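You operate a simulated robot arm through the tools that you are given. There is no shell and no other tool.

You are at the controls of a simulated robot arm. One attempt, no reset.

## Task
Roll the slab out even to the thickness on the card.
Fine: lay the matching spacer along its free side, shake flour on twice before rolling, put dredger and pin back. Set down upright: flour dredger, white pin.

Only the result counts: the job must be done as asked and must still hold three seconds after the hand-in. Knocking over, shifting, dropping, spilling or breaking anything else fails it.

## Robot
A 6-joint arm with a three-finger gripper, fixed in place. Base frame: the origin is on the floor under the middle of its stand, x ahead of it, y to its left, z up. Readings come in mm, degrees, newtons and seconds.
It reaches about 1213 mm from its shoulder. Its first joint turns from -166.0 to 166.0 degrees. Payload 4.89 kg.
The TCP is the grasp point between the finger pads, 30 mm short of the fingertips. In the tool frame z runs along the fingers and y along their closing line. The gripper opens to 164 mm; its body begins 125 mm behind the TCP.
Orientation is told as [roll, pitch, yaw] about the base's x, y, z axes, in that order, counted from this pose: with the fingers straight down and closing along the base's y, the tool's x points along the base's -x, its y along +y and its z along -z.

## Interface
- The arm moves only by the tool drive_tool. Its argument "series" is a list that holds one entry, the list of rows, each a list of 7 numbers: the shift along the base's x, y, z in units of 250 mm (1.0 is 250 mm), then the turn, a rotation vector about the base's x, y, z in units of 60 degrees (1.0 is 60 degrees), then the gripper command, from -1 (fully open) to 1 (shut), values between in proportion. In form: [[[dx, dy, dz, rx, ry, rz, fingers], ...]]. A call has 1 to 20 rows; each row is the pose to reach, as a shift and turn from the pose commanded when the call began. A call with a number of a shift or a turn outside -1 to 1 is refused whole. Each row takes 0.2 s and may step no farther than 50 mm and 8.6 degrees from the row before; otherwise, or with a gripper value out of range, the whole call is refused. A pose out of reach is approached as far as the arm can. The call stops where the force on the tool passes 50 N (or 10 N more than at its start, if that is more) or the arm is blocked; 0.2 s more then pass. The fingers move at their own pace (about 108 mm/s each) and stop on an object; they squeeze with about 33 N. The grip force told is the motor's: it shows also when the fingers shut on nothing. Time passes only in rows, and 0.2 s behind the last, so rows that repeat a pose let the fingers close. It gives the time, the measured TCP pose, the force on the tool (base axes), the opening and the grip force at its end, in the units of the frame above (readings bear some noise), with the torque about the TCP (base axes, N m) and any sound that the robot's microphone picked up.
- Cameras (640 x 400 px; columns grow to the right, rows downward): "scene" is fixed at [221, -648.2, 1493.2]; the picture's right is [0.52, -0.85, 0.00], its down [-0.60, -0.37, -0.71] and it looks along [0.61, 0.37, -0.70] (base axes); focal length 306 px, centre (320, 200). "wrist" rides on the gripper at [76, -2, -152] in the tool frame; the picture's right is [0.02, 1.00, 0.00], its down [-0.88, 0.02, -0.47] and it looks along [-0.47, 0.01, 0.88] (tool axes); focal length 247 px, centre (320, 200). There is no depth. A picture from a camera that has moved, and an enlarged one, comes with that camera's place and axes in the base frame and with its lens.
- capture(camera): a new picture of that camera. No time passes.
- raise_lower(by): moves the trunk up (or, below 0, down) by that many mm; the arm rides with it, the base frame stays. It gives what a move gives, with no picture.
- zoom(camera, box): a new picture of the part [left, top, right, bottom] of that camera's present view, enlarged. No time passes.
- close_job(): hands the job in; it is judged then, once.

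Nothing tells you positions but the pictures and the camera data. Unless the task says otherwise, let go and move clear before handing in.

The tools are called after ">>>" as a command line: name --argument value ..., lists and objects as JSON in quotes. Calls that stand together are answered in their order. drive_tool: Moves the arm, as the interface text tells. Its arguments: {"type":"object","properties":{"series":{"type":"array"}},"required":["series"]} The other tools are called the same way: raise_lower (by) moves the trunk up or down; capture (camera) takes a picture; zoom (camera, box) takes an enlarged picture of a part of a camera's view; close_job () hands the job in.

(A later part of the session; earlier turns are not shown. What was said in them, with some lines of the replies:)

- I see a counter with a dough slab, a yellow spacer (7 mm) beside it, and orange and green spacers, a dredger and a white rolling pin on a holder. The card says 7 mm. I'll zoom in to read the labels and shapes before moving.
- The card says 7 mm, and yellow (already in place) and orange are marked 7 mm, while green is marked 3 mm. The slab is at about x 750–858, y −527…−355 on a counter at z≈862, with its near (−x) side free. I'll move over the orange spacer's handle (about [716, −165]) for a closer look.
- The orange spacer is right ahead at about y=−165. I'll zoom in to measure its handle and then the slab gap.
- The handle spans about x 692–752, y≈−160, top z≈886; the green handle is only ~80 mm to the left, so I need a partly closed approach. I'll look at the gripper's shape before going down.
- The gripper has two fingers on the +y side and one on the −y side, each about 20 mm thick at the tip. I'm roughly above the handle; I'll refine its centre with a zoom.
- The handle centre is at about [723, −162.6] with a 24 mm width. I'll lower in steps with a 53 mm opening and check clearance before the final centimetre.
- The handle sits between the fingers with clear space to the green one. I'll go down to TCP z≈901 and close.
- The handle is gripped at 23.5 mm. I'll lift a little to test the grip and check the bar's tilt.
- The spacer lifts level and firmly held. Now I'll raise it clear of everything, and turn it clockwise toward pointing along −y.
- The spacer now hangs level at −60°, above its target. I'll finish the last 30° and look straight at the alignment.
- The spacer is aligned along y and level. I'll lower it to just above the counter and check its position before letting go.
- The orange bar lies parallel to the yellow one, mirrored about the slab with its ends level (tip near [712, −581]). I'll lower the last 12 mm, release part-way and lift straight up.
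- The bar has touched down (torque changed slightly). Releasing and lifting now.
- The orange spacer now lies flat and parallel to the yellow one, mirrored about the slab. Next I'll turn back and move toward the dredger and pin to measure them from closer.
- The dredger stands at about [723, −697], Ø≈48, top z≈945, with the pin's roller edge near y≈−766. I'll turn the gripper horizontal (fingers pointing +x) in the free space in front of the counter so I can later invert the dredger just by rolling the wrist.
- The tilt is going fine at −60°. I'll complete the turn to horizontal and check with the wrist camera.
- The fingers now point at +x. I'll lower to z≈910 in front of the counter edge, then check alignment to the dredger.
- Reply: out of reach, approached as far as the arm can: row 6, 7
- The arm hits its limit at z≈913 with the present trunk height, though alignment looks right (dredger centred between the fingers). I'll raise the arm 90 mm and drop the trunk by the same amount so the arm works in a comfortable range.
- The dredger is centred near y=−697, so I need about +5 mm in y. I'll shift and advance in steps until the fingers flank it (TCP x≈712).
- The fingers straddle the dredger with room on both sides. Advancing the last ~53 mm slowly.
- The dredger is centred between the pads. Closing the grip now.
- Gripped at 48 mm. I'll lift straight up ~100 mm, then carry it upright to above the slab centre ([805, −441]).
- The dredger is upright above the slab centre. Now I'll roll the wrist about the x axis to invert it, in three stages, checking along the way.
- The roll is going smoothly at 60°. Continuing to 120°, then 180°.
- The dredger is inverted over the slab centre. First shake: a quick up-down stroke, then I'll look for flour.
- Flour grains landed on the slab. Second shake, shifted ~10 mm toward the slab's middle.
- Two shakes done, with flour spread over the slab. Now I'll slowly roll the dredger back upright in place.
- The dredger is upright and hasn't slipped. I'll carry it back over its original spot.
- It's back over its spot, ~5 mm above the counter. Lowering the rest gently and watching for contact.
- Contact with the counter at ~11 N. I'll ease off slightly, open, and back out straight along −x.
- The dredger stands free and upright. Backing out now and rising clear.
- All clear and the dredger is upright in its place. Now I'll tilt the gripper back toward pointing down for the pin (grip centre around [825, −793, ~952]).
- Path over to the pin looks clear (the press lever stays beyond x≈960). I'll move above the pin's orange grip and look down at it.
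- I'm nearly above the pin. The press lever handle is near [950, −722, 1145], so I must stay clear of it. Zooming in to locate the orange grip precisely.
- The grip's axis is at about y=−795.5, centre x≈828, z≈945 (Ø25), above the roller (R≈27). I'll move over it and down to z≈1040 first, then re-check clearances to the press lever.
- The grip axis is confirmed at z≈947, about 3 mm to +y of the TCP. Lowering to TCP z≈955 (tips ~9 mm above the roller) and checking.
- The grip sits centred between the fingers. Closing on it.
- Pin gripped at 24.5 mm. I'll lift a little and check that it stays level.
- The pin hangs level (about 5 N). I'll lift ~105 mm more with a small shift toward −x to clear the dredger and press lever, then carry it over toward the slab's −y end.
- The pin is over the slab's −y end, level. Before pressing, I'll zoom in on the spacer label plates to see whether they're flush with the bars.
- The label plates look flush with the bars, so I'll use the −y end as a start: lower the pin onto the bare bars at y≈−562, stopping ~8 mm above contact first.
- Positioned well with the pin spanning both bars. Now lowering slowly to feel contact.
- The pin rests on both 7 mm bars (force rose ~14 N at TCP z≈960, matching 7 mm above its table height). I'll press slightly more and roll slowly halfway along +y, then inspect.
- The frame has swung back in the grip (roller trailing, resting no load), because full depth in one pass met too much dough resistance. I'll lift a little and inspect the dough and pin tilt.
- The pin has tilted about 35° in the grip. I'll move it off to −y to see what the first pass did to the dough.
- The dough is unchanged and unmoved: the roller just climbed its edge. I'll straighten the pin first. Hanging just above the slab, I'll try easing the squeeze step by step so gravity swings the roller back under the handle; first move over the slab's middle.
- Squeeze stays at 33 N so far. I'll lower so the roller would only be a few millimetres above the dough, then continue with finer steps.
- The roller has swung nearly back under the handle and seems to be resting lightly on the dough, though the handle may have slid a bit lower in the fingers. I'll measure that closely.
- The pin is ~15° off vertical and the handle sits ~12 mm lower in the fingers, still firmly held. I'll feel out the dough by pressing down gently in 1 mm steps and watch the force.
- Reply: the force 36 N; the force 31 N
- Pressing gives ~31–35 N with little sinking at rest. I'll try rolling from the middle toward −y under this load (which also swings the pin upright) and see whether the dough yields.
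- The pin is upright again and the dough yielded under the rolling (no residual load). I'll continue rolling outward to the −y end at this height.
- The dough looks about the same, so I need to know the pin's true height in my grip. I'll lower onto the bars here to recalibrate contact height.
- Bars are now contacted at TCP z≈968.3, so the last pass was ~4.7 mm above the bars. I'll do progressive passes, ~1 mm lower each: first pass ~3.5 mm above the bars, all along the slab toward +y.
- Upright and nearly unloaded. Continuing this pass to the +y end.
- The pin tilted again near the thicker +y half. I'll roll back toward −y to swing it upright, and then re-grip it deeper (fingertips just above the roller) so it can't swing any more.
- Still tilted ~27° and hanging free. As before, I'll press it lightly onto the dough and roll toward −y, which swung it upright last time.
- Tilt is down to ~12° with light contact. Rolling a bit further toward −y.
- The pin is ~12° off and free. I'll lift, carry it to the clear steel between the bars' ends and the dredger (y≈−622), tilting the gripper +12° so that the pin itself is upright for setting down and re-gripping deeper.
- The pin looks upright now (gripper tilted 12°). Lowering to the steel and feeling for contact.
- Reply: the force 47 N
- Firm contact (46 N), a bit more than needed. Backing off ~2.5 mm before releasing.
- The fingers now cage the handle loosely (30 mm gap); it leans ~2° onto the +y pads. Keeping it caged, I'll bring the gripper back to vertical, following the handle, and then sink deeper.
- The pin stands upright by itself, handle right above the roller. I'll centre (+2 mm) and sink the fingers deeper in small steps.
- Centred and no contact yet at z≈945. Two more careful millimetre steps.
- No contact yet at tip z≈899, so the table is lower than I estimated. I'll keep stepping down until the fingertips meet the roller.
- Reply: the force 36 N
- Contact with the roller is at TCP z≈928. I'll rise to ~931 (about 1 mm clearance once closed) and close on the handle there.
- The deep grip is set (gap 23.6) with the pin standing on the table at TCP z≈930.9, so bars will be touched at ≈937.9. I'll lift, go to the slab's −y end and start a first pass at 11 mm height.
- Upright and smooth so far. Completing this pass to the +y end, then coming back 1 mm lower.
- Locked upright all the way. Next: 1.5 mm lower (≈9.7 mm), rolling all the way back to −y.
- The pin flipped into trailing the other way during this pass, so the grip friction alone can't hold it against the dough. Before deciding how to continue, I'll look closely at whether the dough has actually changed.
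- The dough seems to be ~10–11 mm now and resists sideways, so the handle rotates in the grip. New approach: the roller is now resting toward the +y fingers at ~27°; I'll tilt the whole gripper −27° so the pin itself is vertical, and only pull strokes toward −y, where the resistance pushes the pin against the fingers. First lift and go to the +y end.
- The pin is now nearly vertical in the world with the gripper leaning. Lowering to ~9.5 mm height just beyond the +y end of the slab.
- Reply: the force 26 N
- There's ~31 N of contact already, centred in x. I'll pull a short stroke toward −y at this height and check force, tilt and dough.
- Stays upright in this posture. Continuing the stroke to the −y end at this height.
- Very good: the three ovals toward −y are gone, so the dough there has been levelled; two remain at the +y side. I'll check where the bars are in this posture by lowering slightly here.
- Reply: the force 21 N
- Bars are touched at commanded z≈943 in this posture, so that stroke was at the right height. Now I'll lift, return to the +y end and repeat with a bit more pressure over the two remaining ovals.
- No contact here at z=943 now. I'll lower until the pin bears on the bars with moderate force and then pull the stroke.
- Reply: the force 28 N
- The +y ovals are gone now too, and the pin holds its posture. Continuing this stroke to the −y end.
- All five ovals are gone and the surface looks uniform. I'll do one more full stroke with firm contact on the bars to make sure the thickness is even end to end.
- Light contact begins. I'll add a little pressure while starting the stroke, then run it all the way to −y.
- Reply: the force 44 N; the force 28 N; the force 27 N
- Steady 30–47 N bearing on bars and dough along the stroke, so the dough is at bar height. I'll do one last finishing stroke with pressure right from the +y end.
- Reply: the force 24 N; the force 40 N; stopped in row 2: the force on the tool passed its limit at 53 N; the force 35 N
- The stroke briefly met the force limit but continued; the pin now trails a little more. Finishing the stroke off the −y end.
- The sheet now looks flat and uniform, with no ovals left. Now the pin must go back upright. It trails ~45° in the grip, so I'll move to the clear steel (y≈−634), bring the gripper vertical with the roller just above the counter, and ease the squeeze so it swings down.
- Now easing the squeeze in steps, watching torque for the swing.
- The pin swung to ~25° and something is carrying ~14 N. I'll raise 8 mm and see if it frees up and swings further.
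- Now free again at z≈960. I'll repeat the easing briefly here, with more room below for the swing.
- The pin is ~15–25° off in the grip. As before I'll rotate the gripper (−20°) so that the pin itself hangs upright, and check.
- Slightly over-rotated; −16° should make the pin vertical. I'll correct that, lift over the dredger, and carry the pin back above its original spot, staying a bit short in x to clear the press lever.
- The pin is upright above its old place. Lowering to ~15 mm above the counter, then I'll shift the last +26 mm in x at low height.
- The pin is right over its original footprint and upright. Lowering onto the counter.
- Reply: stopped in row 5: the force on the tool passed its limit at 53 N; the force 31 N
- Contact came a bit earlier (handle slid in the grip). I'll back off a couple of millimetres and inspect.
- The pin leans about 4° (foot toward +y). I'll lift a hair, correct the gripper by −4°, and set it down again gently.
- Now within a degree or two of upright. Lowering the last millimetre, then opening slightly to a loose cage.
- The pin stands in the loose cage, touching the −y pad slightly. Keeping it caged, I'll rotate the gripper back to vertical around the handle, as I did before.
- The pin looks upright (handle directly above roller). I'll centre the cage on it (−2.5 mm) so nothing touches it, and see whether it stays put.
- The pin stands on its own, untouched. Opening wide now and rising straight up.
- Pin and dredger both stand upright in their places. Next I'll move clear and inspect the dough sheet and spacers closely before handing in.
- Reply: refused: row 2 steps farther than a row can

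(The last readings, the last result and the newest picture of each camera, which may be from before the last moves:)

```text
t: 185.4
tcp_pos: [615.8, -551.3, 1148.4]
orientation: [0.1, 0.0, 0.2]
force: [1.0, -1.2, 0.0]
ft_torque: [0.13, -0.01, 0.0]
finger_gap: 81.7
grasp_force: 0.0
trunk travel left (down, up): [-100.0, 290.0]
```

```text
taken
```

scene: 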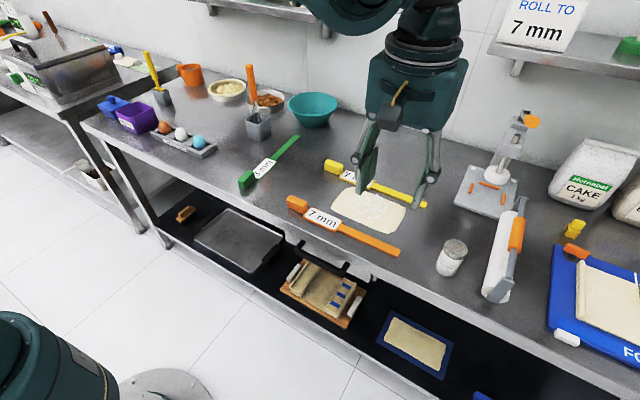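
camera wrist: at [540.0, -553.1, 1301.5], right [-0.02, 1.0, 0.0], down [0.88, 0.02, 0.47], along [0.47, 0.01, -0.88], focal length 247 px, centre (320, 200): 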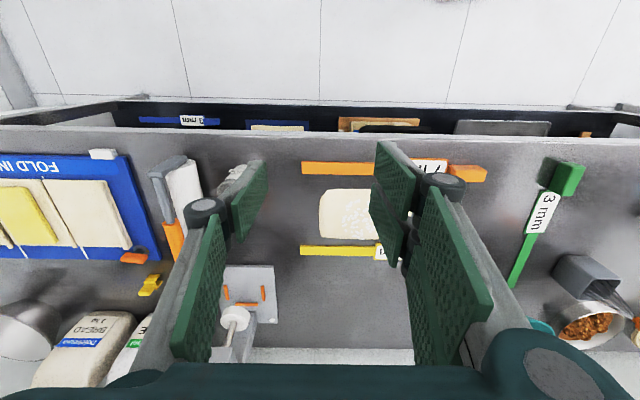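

>>> drive_tool --series '[[[0, 0.12, -0.1, 0, 0, 0, -0.5], [0, 0.24, -0.2, 0, 0, 0, -1], [0, 0.36, -0.3, 0, 0, 0, -1], [0, 0.42, -0.42, 0, 0, 0, -1], [0, 0.42, -0.42, 0, 0, 0, -1]]]'

>>> capture --camera "wrist"

>>> zoom --camera "wrist" --box '[200, 130, 450, 290]'

>>> zoom --camera "scene" --box '[320, 175, 420, 240]'

```text
t: 186.6
tcp_pos: [613.8, -447.7, 1045.7]
orientation: [0.0, 0.0, 0.1]
force: [-0.6, -0.3, 0.6]
ft_torque: [0.01, 0.0, 0.01]
finger_gap: 164.1
grasp_force: 0.1
trunk travel left (down, up): [-100.0, 290.0]
```

```text
taken
camera wrist: at [537.5, -449.1, 1197.4], right [-0.02, 1.0, 0.0], down [0.88, 0.02, 0.47], along [0.47, 0.01, -0.88], focal length 247 px, centre (320, 200)
```

wrist: 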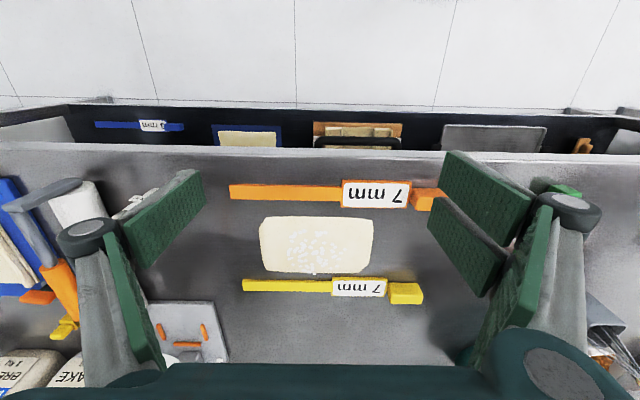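

```text
2.50 times, centred on (325, 210) of wrist
camera zoom: at [537.5, -449.1, 1197.4], right [-0.02, 1.0, 0.0], down [0.88, 0.02, 0.47], along [0.47, 0.01, -0.88], focal length 617 px, centre (308, 175)
```

zoom: 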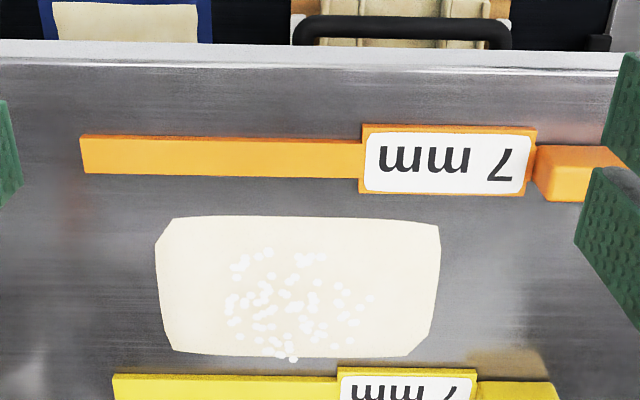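

```text
6.15 times, centred on (370, 208) of scene
camera zoom: at [221.0, -648.2, 1493.2], right [0.52, -0.85, 0.0], down [-0.6, -0.37, -0.71], along [0.61, 0.37, -0.7], focal length 1884 px, centre (12, 154)
```

zoom: 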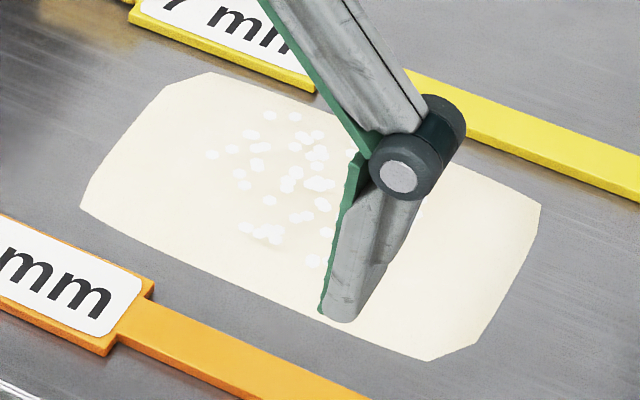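

The sheet has spread to roughly 195 mm long, uniform with no ovals. I'll zoom in on its near edge and the bar edge to compare thickness at both ends.

>>> zoom --camera "wrist" --box '[240, 180, 310, 225]'

>>> zoom --camera "wrist" --box '[310, 180, 390, 230]'

>>> zoom --camera "wrist" --box '[250, 210, 390, 300]'

```text
8.89 times, centred on (275, 202) of wrist
camera zoom: at [537.5, -449.1, 1197.4], right [-0.02, 1.0, 0.0], down [0.88, 0.02, 0.47], along [0.47, 0.01, -0.88], focal length 2195 px, centre (720, 178)
```

zoom: 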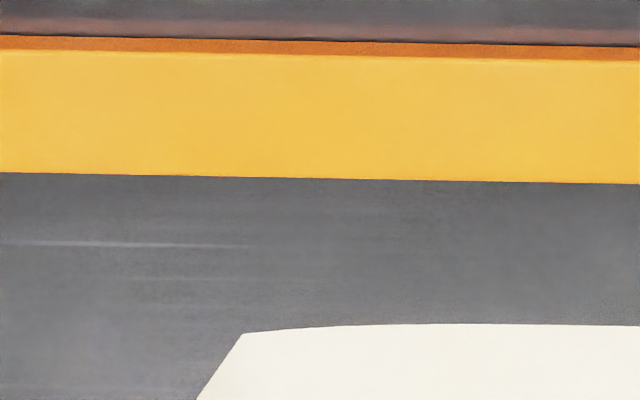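

```text
8.00 times, centred on (350, 205) of wrist
camera zoom: at [537.5, -449.1, 1197.4], right [-0.02, 1.0, 0.0], down [0.88, 0.02, 0.47], along [0.47, 0.01, -0.88], focal length 1976 px, centre (80, 160)
```

zoom: 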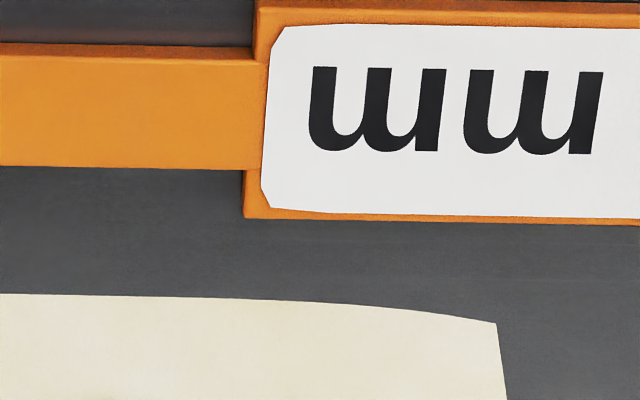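

```text
4.44 times, centred on (320, 255) of wrist
camera zoom: at [537.5, -449.1, 1197.4], right [-0.02, 1.0, 0.0], down [0.88, 0.02, 0.47], along [0.47, 0.01, -0.88], focal length 1098 px, centre (320, -44)
```

zoom: 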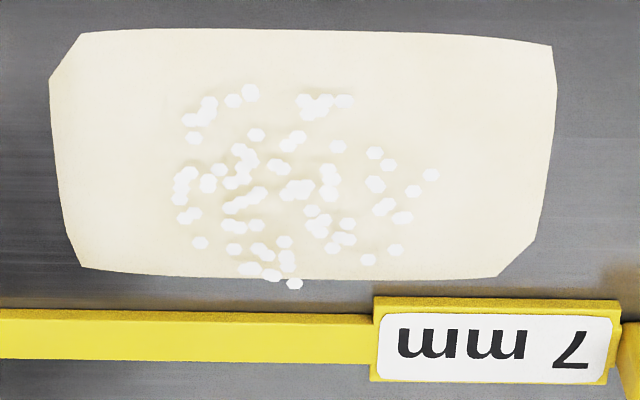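

I'd like a low, side-on look to judge evenness. I'll tilt the gripper 45° in front of the counter so that the wrist camera looks nearly level across the sheet.

>>> drive_tool --series '[[[-0.03, 0, -0.03, 0, -0.12, 0, -1], [-0.07, 0, -0.1, 0, -0.25, 0, -1], [-0.1, 0, -0.2, 0, -0.375, 0, -1], [-0.136, 0, -0.3, 0, -0.5, 0, -1], [-0.136, 0, -0.42, 0, -0.625, 0, -1], [-0.136, 0, -0.54, 0, -0.75, 0, -1], [-0.136, 0, -0.584, 0, -0.75, 0, -1]]]'

>>> capture --camera "wrist"

```text
t: 188.2
tcp_pos: [578.8, -445.5, 898.9]
orientation: [0.0, -45.1, 0.1]
force: [0.2, 0.8, -0.1]
ft_torque: [-0.05, 0.01, -0.08]
finger_gap: 163.9
grasp_force: 0.1
trunk travel left (down, up): [-100.0, 290.0]
```

```text
taken
camera wrist: at [417.2, -447.6, 951.8], right [-0.02, 1.0, -0.02], down [0.29, 0.02, 0.96], along [0.96, 0.01, -0.29], focal length 247 px, centre (320, 200)
```

wrist: 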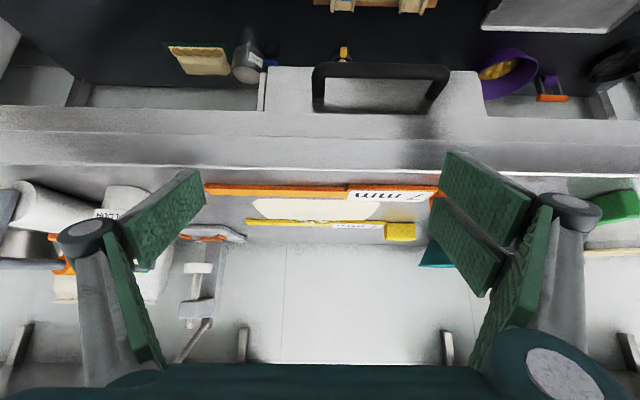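

>>> zoom --camera "wrist" --box '[230, 180, 330, 230]'

>>> zoom --camera "wrist" --box '[310, 180, 410, 230]'

>>> zoom --camera "wrist" --box '[240, 195, 280, 220]'

>>> zoom --camera "wrist" --box '[340, 195, 390, 230]'

```text
6.40 times, centred on (280, 205) of wrist
camera zoom: at [417.2, -447.6, 951.8], right [-0.02, 1.0, -0.02], down [0.29, 0.02, 0.96], along [0.96, 0.01, -0.29], focal length 1581 px, centre (576, 168)
```

zoom: 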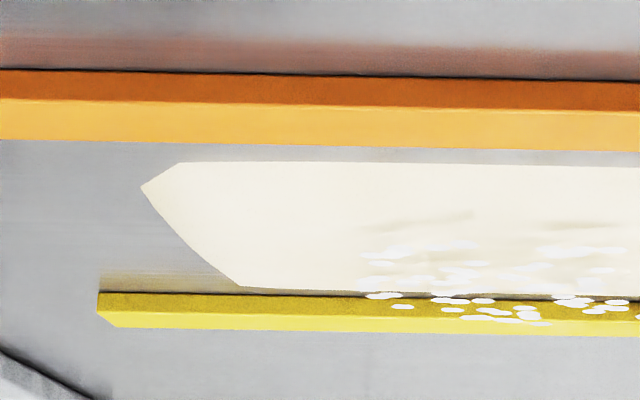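

```text
6.40 times, centred on (360, 205) of wrist
camera zoom: at [417.2, -447.6, 951.8], right [-0.02, 1.0, -0.02], down [0.29, 0.02, 0.96], along [0.96, 0.01, -0.29], focal length 1581 px, centre (64, 168)
```

zoom: 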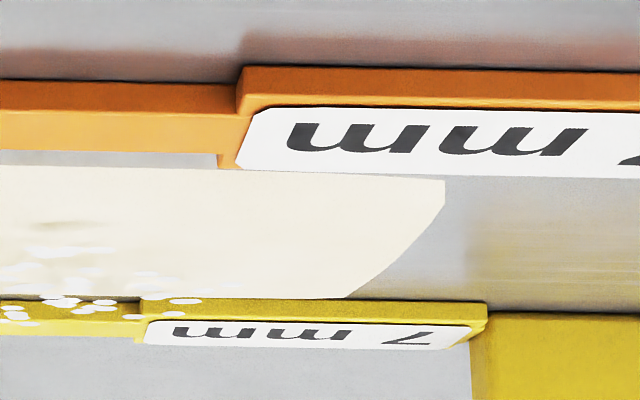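

```text
16.00 times, centred on (260, 208) of wrist
camera zoom: at [417.2, -447.6, 951.8], right [-0.02, 1.0, -0.02], down [0.29, 0.02, 0.96], along [0.96, 0.01, -0.29], focal length 3952 px, centre (1280, 80)
```

zoom: 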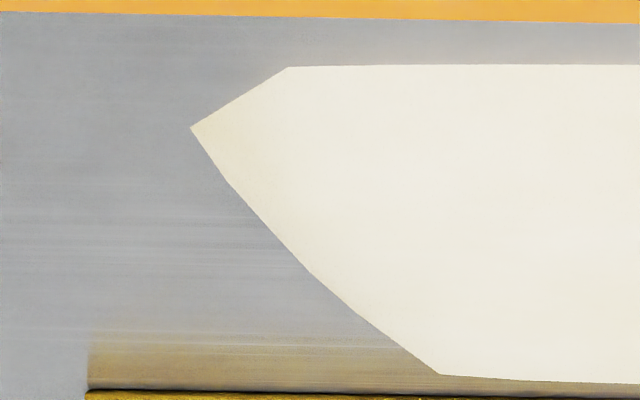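

```text
11.43 times, centred on (365, 212) of wrist
camera zoom: at [417.2, -447.6, 951.8], right [-0.02, 1.0, -0.02], down [0.29, 0.02, 0.96], along [0.96, 0.01, -0.29], focal length 2823 px, centre (-194, 57)
```

zoom: 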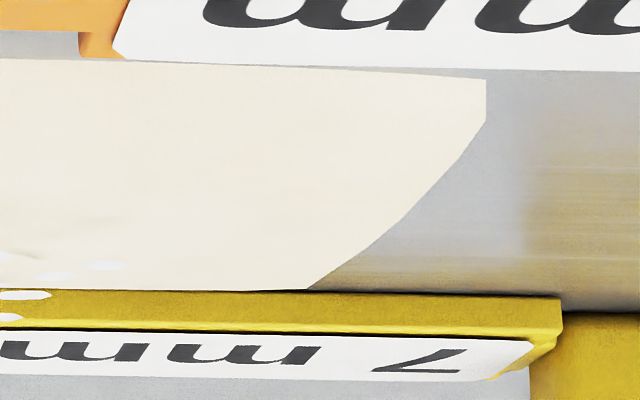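

The sheet's top looks flat from the side, at the bars' level, with flour on top. I'll retract the arm to a clear pose and do a last full check of everything.

>>> drive_tool --series '[[[-0.02, 0, 0.1, 0, 0.1, 0, -1], [-0.04, 0, 0.24, 0, 0.22, 0, -1], [-0.04, 0, 0.38, 0, 0.35, 0, -1], [-0.04, 0.1, 0.52, 0, 0.48, 0, -1], [-0.04, 0.24, 0.66, 0, 0.6, 0, -1], [-0.04, 0.4, 0.8, 0, 0.75, 0, -1], [-0.04, 0.56, 0.94, 0, 0.75, 0, -1], [-0.04, 0.7, 1.0, 0, 0.75, 0, -1]]]'

>>> capture --camera "scene"

>>> zoom --camera "scene" --box '[250, 130, 450, 255]'

>>> zoom --camera "scene" --box '[400, 180, 600, 305]'

>>> capture --camera "wrist"

```text
refused: row 6 steps farther than a row can; nothing moved
```

```text
taken
```

scene: 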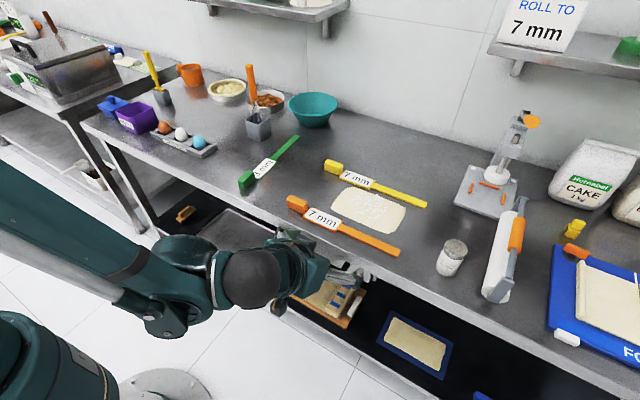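

```text
3.20 times, centred on (350, 192) of scene
camera zoom: at [221.0, -648.2, 1493.2], right [0.52, -0.85, 0.0], down [-0.6, -0.37, -0.71], along [0.61, 0.37, -0.7], focal length 979 px, centre (224, 224)
```

zoom: 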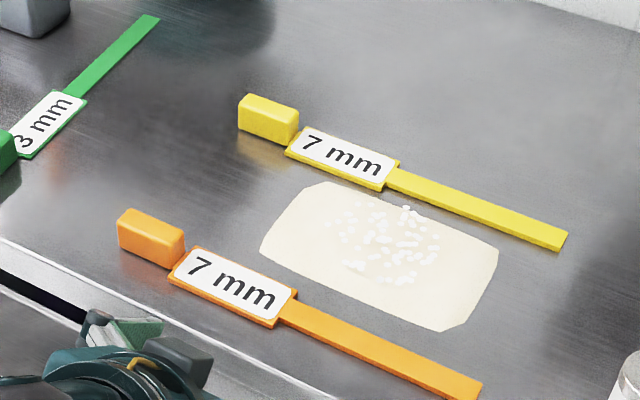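

```text
3.20 times, centred on (500, 242) of scene
camera zoom: at [221.0, -648.2, 1493.2], right [0.52, -0.85, 0.0], down [-0.6, -0.37, -0.71], along [0.61, 0.37, -0.7], focal length 979 px, centre (-256, 64)
```

zoom: 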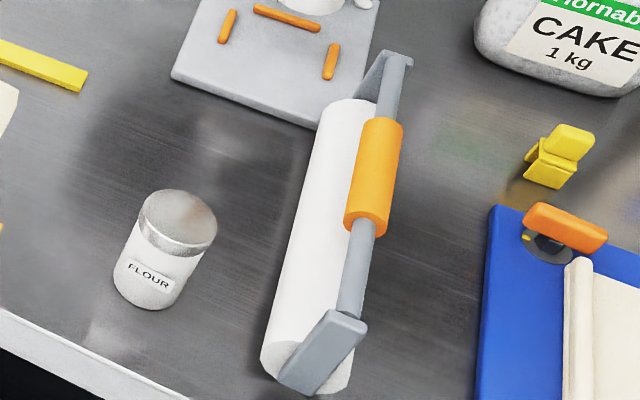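

```text
taken
camera wrist: at [417.2, -447.6, 951.8], right [-0.02, 1.0, -0.02], down [0.29, 0.02, 0.96], along [0.96, 0.01, -0.29], focal length 247 px, centre (320, 200)
```

wrist: 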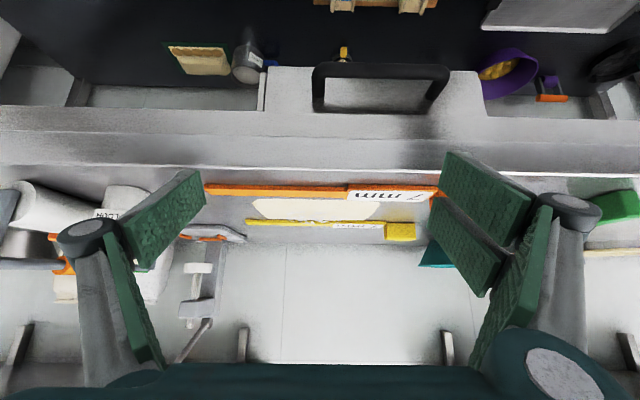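

Everything is in place: bars unmoved, dredger and pin upright, sheet uniform. The retract was refused for one long step, so I'll repeat it with smaller steps.

>>> drive_tool --series '[[[-0.04, 0, 0.1, 0, 0.1, 0, -1], [-0.08, 0, 0.24, 0, 0.22, 0, -1], [-0.08, 0, 0.38, 0, 0.35, 0, -1], [-0.08, 0.05, 0.52, 0, 0.48, 0, -1], [-0.08, 0.12, 0.66, 0, 0.6, 0, -1], [-0.08, 0.2, 0.8, 0, 0.72, 0, -1], [-0.08, 0.3, 0.92, 0, 0.75, 0, -1], [-0.08, 0.45, 1.0, 0, 0.75, 0, -1], [-0.08, 0.6, 1.0, 0, 0.75, 0, -1]]]'

>>> capture --camera "scene"

>>> capture --camera "wrist"

>>> zoom --camera "scene" --box '[450, 180, 550, 310]'

```text
t: 190.2
tcp_pos: [559.1, -297.6, 1148.4]
orientation: [0.0, 0.0, 0.1]
force: [-0.2, -1.0, -0.2]
ft_torque: [0.25, 0.08, -0.02]
finger_gap: 164.0
grasp_force: 0.2
trunk travel left (down, up): [-100.0, 290.0]
```

```text
taken
```

scene: 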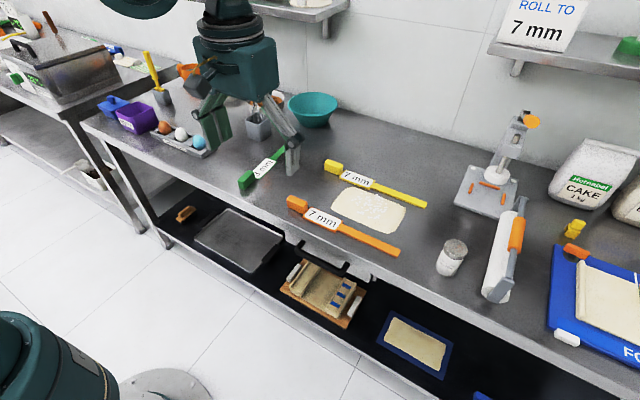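

```text
taken
camera wrist: at [483.3, -298.9, 1299.7], right [-0.02, 1.0, 0.0], down [0.88, 0.02, 0.47], along [0.47, 0.01, -0.88], focal length 247 px, centre (320, 200)
```

wrist: 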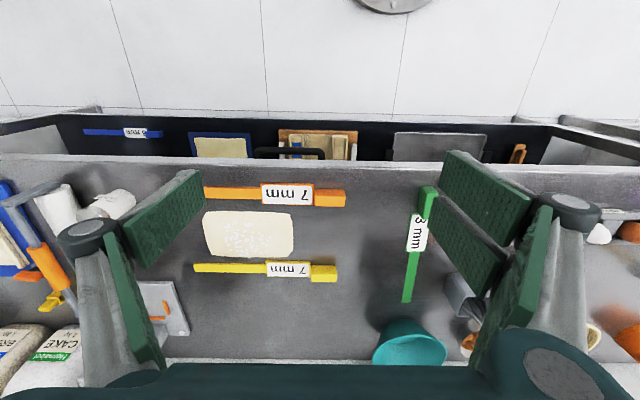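

```text
3.08 times, centred on (500, 245) of scene
camera zoom: at [221.0, -648.2, 1493.2], right [0.52, -0.85, 0.0], down [-0.6, -0.37, -0.71], along [0.61, 0.37, -0.7], focal length 942 px, centre (-234, 62)
```

zoom: 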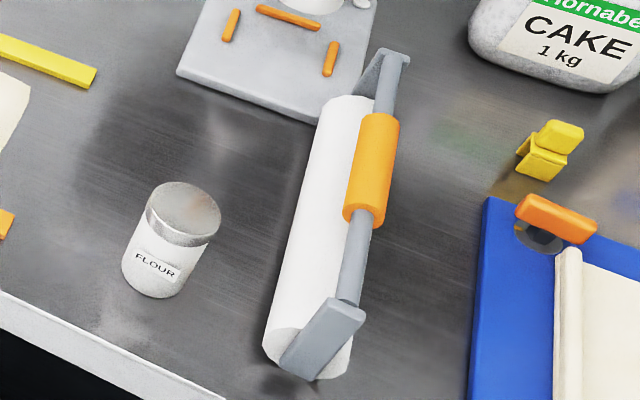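

The sheet lies flat between the two 7 mm bars. The dredger and pin stand upright in their places (the pin about 10 mm off its original spot), and the gripper is empty and clear. Handing the job in.

>>> close_job

```text
The job is handed in.
```

I rolled the slab out to the 7 mm bars and handed the job in; the result hasn't come back. I couldn't measure the sheet's thickness directly. I judge it 7 mm and even because the pin bore on both bars at a steady height along the main strokes. The five oval marks on the slab also disappeared, and the surface looked flat from the side.

- **Spacer:** the orange 7 mm spacer lies along the slab's free side, opposite the yellow one. Neither moved during rolling.
- **Flour:** I shook the dredger twice over the slab before rolling, and it is back upright on its own spot.
- **Pin:** it stands upright, about 10 mm off where it started and leaning a few degrees at most.
- **Rolling:** the pin swung in the grip several times during early passes. I set it down once on the clear counter to re-grip it, then finished with strokes in one direction only. The last stroke briefly hit the 50 N force limit but was completed.
- **Everything else:** I saw nothing else knocked over or shifted. The arm had let go and was clear at hand-in.
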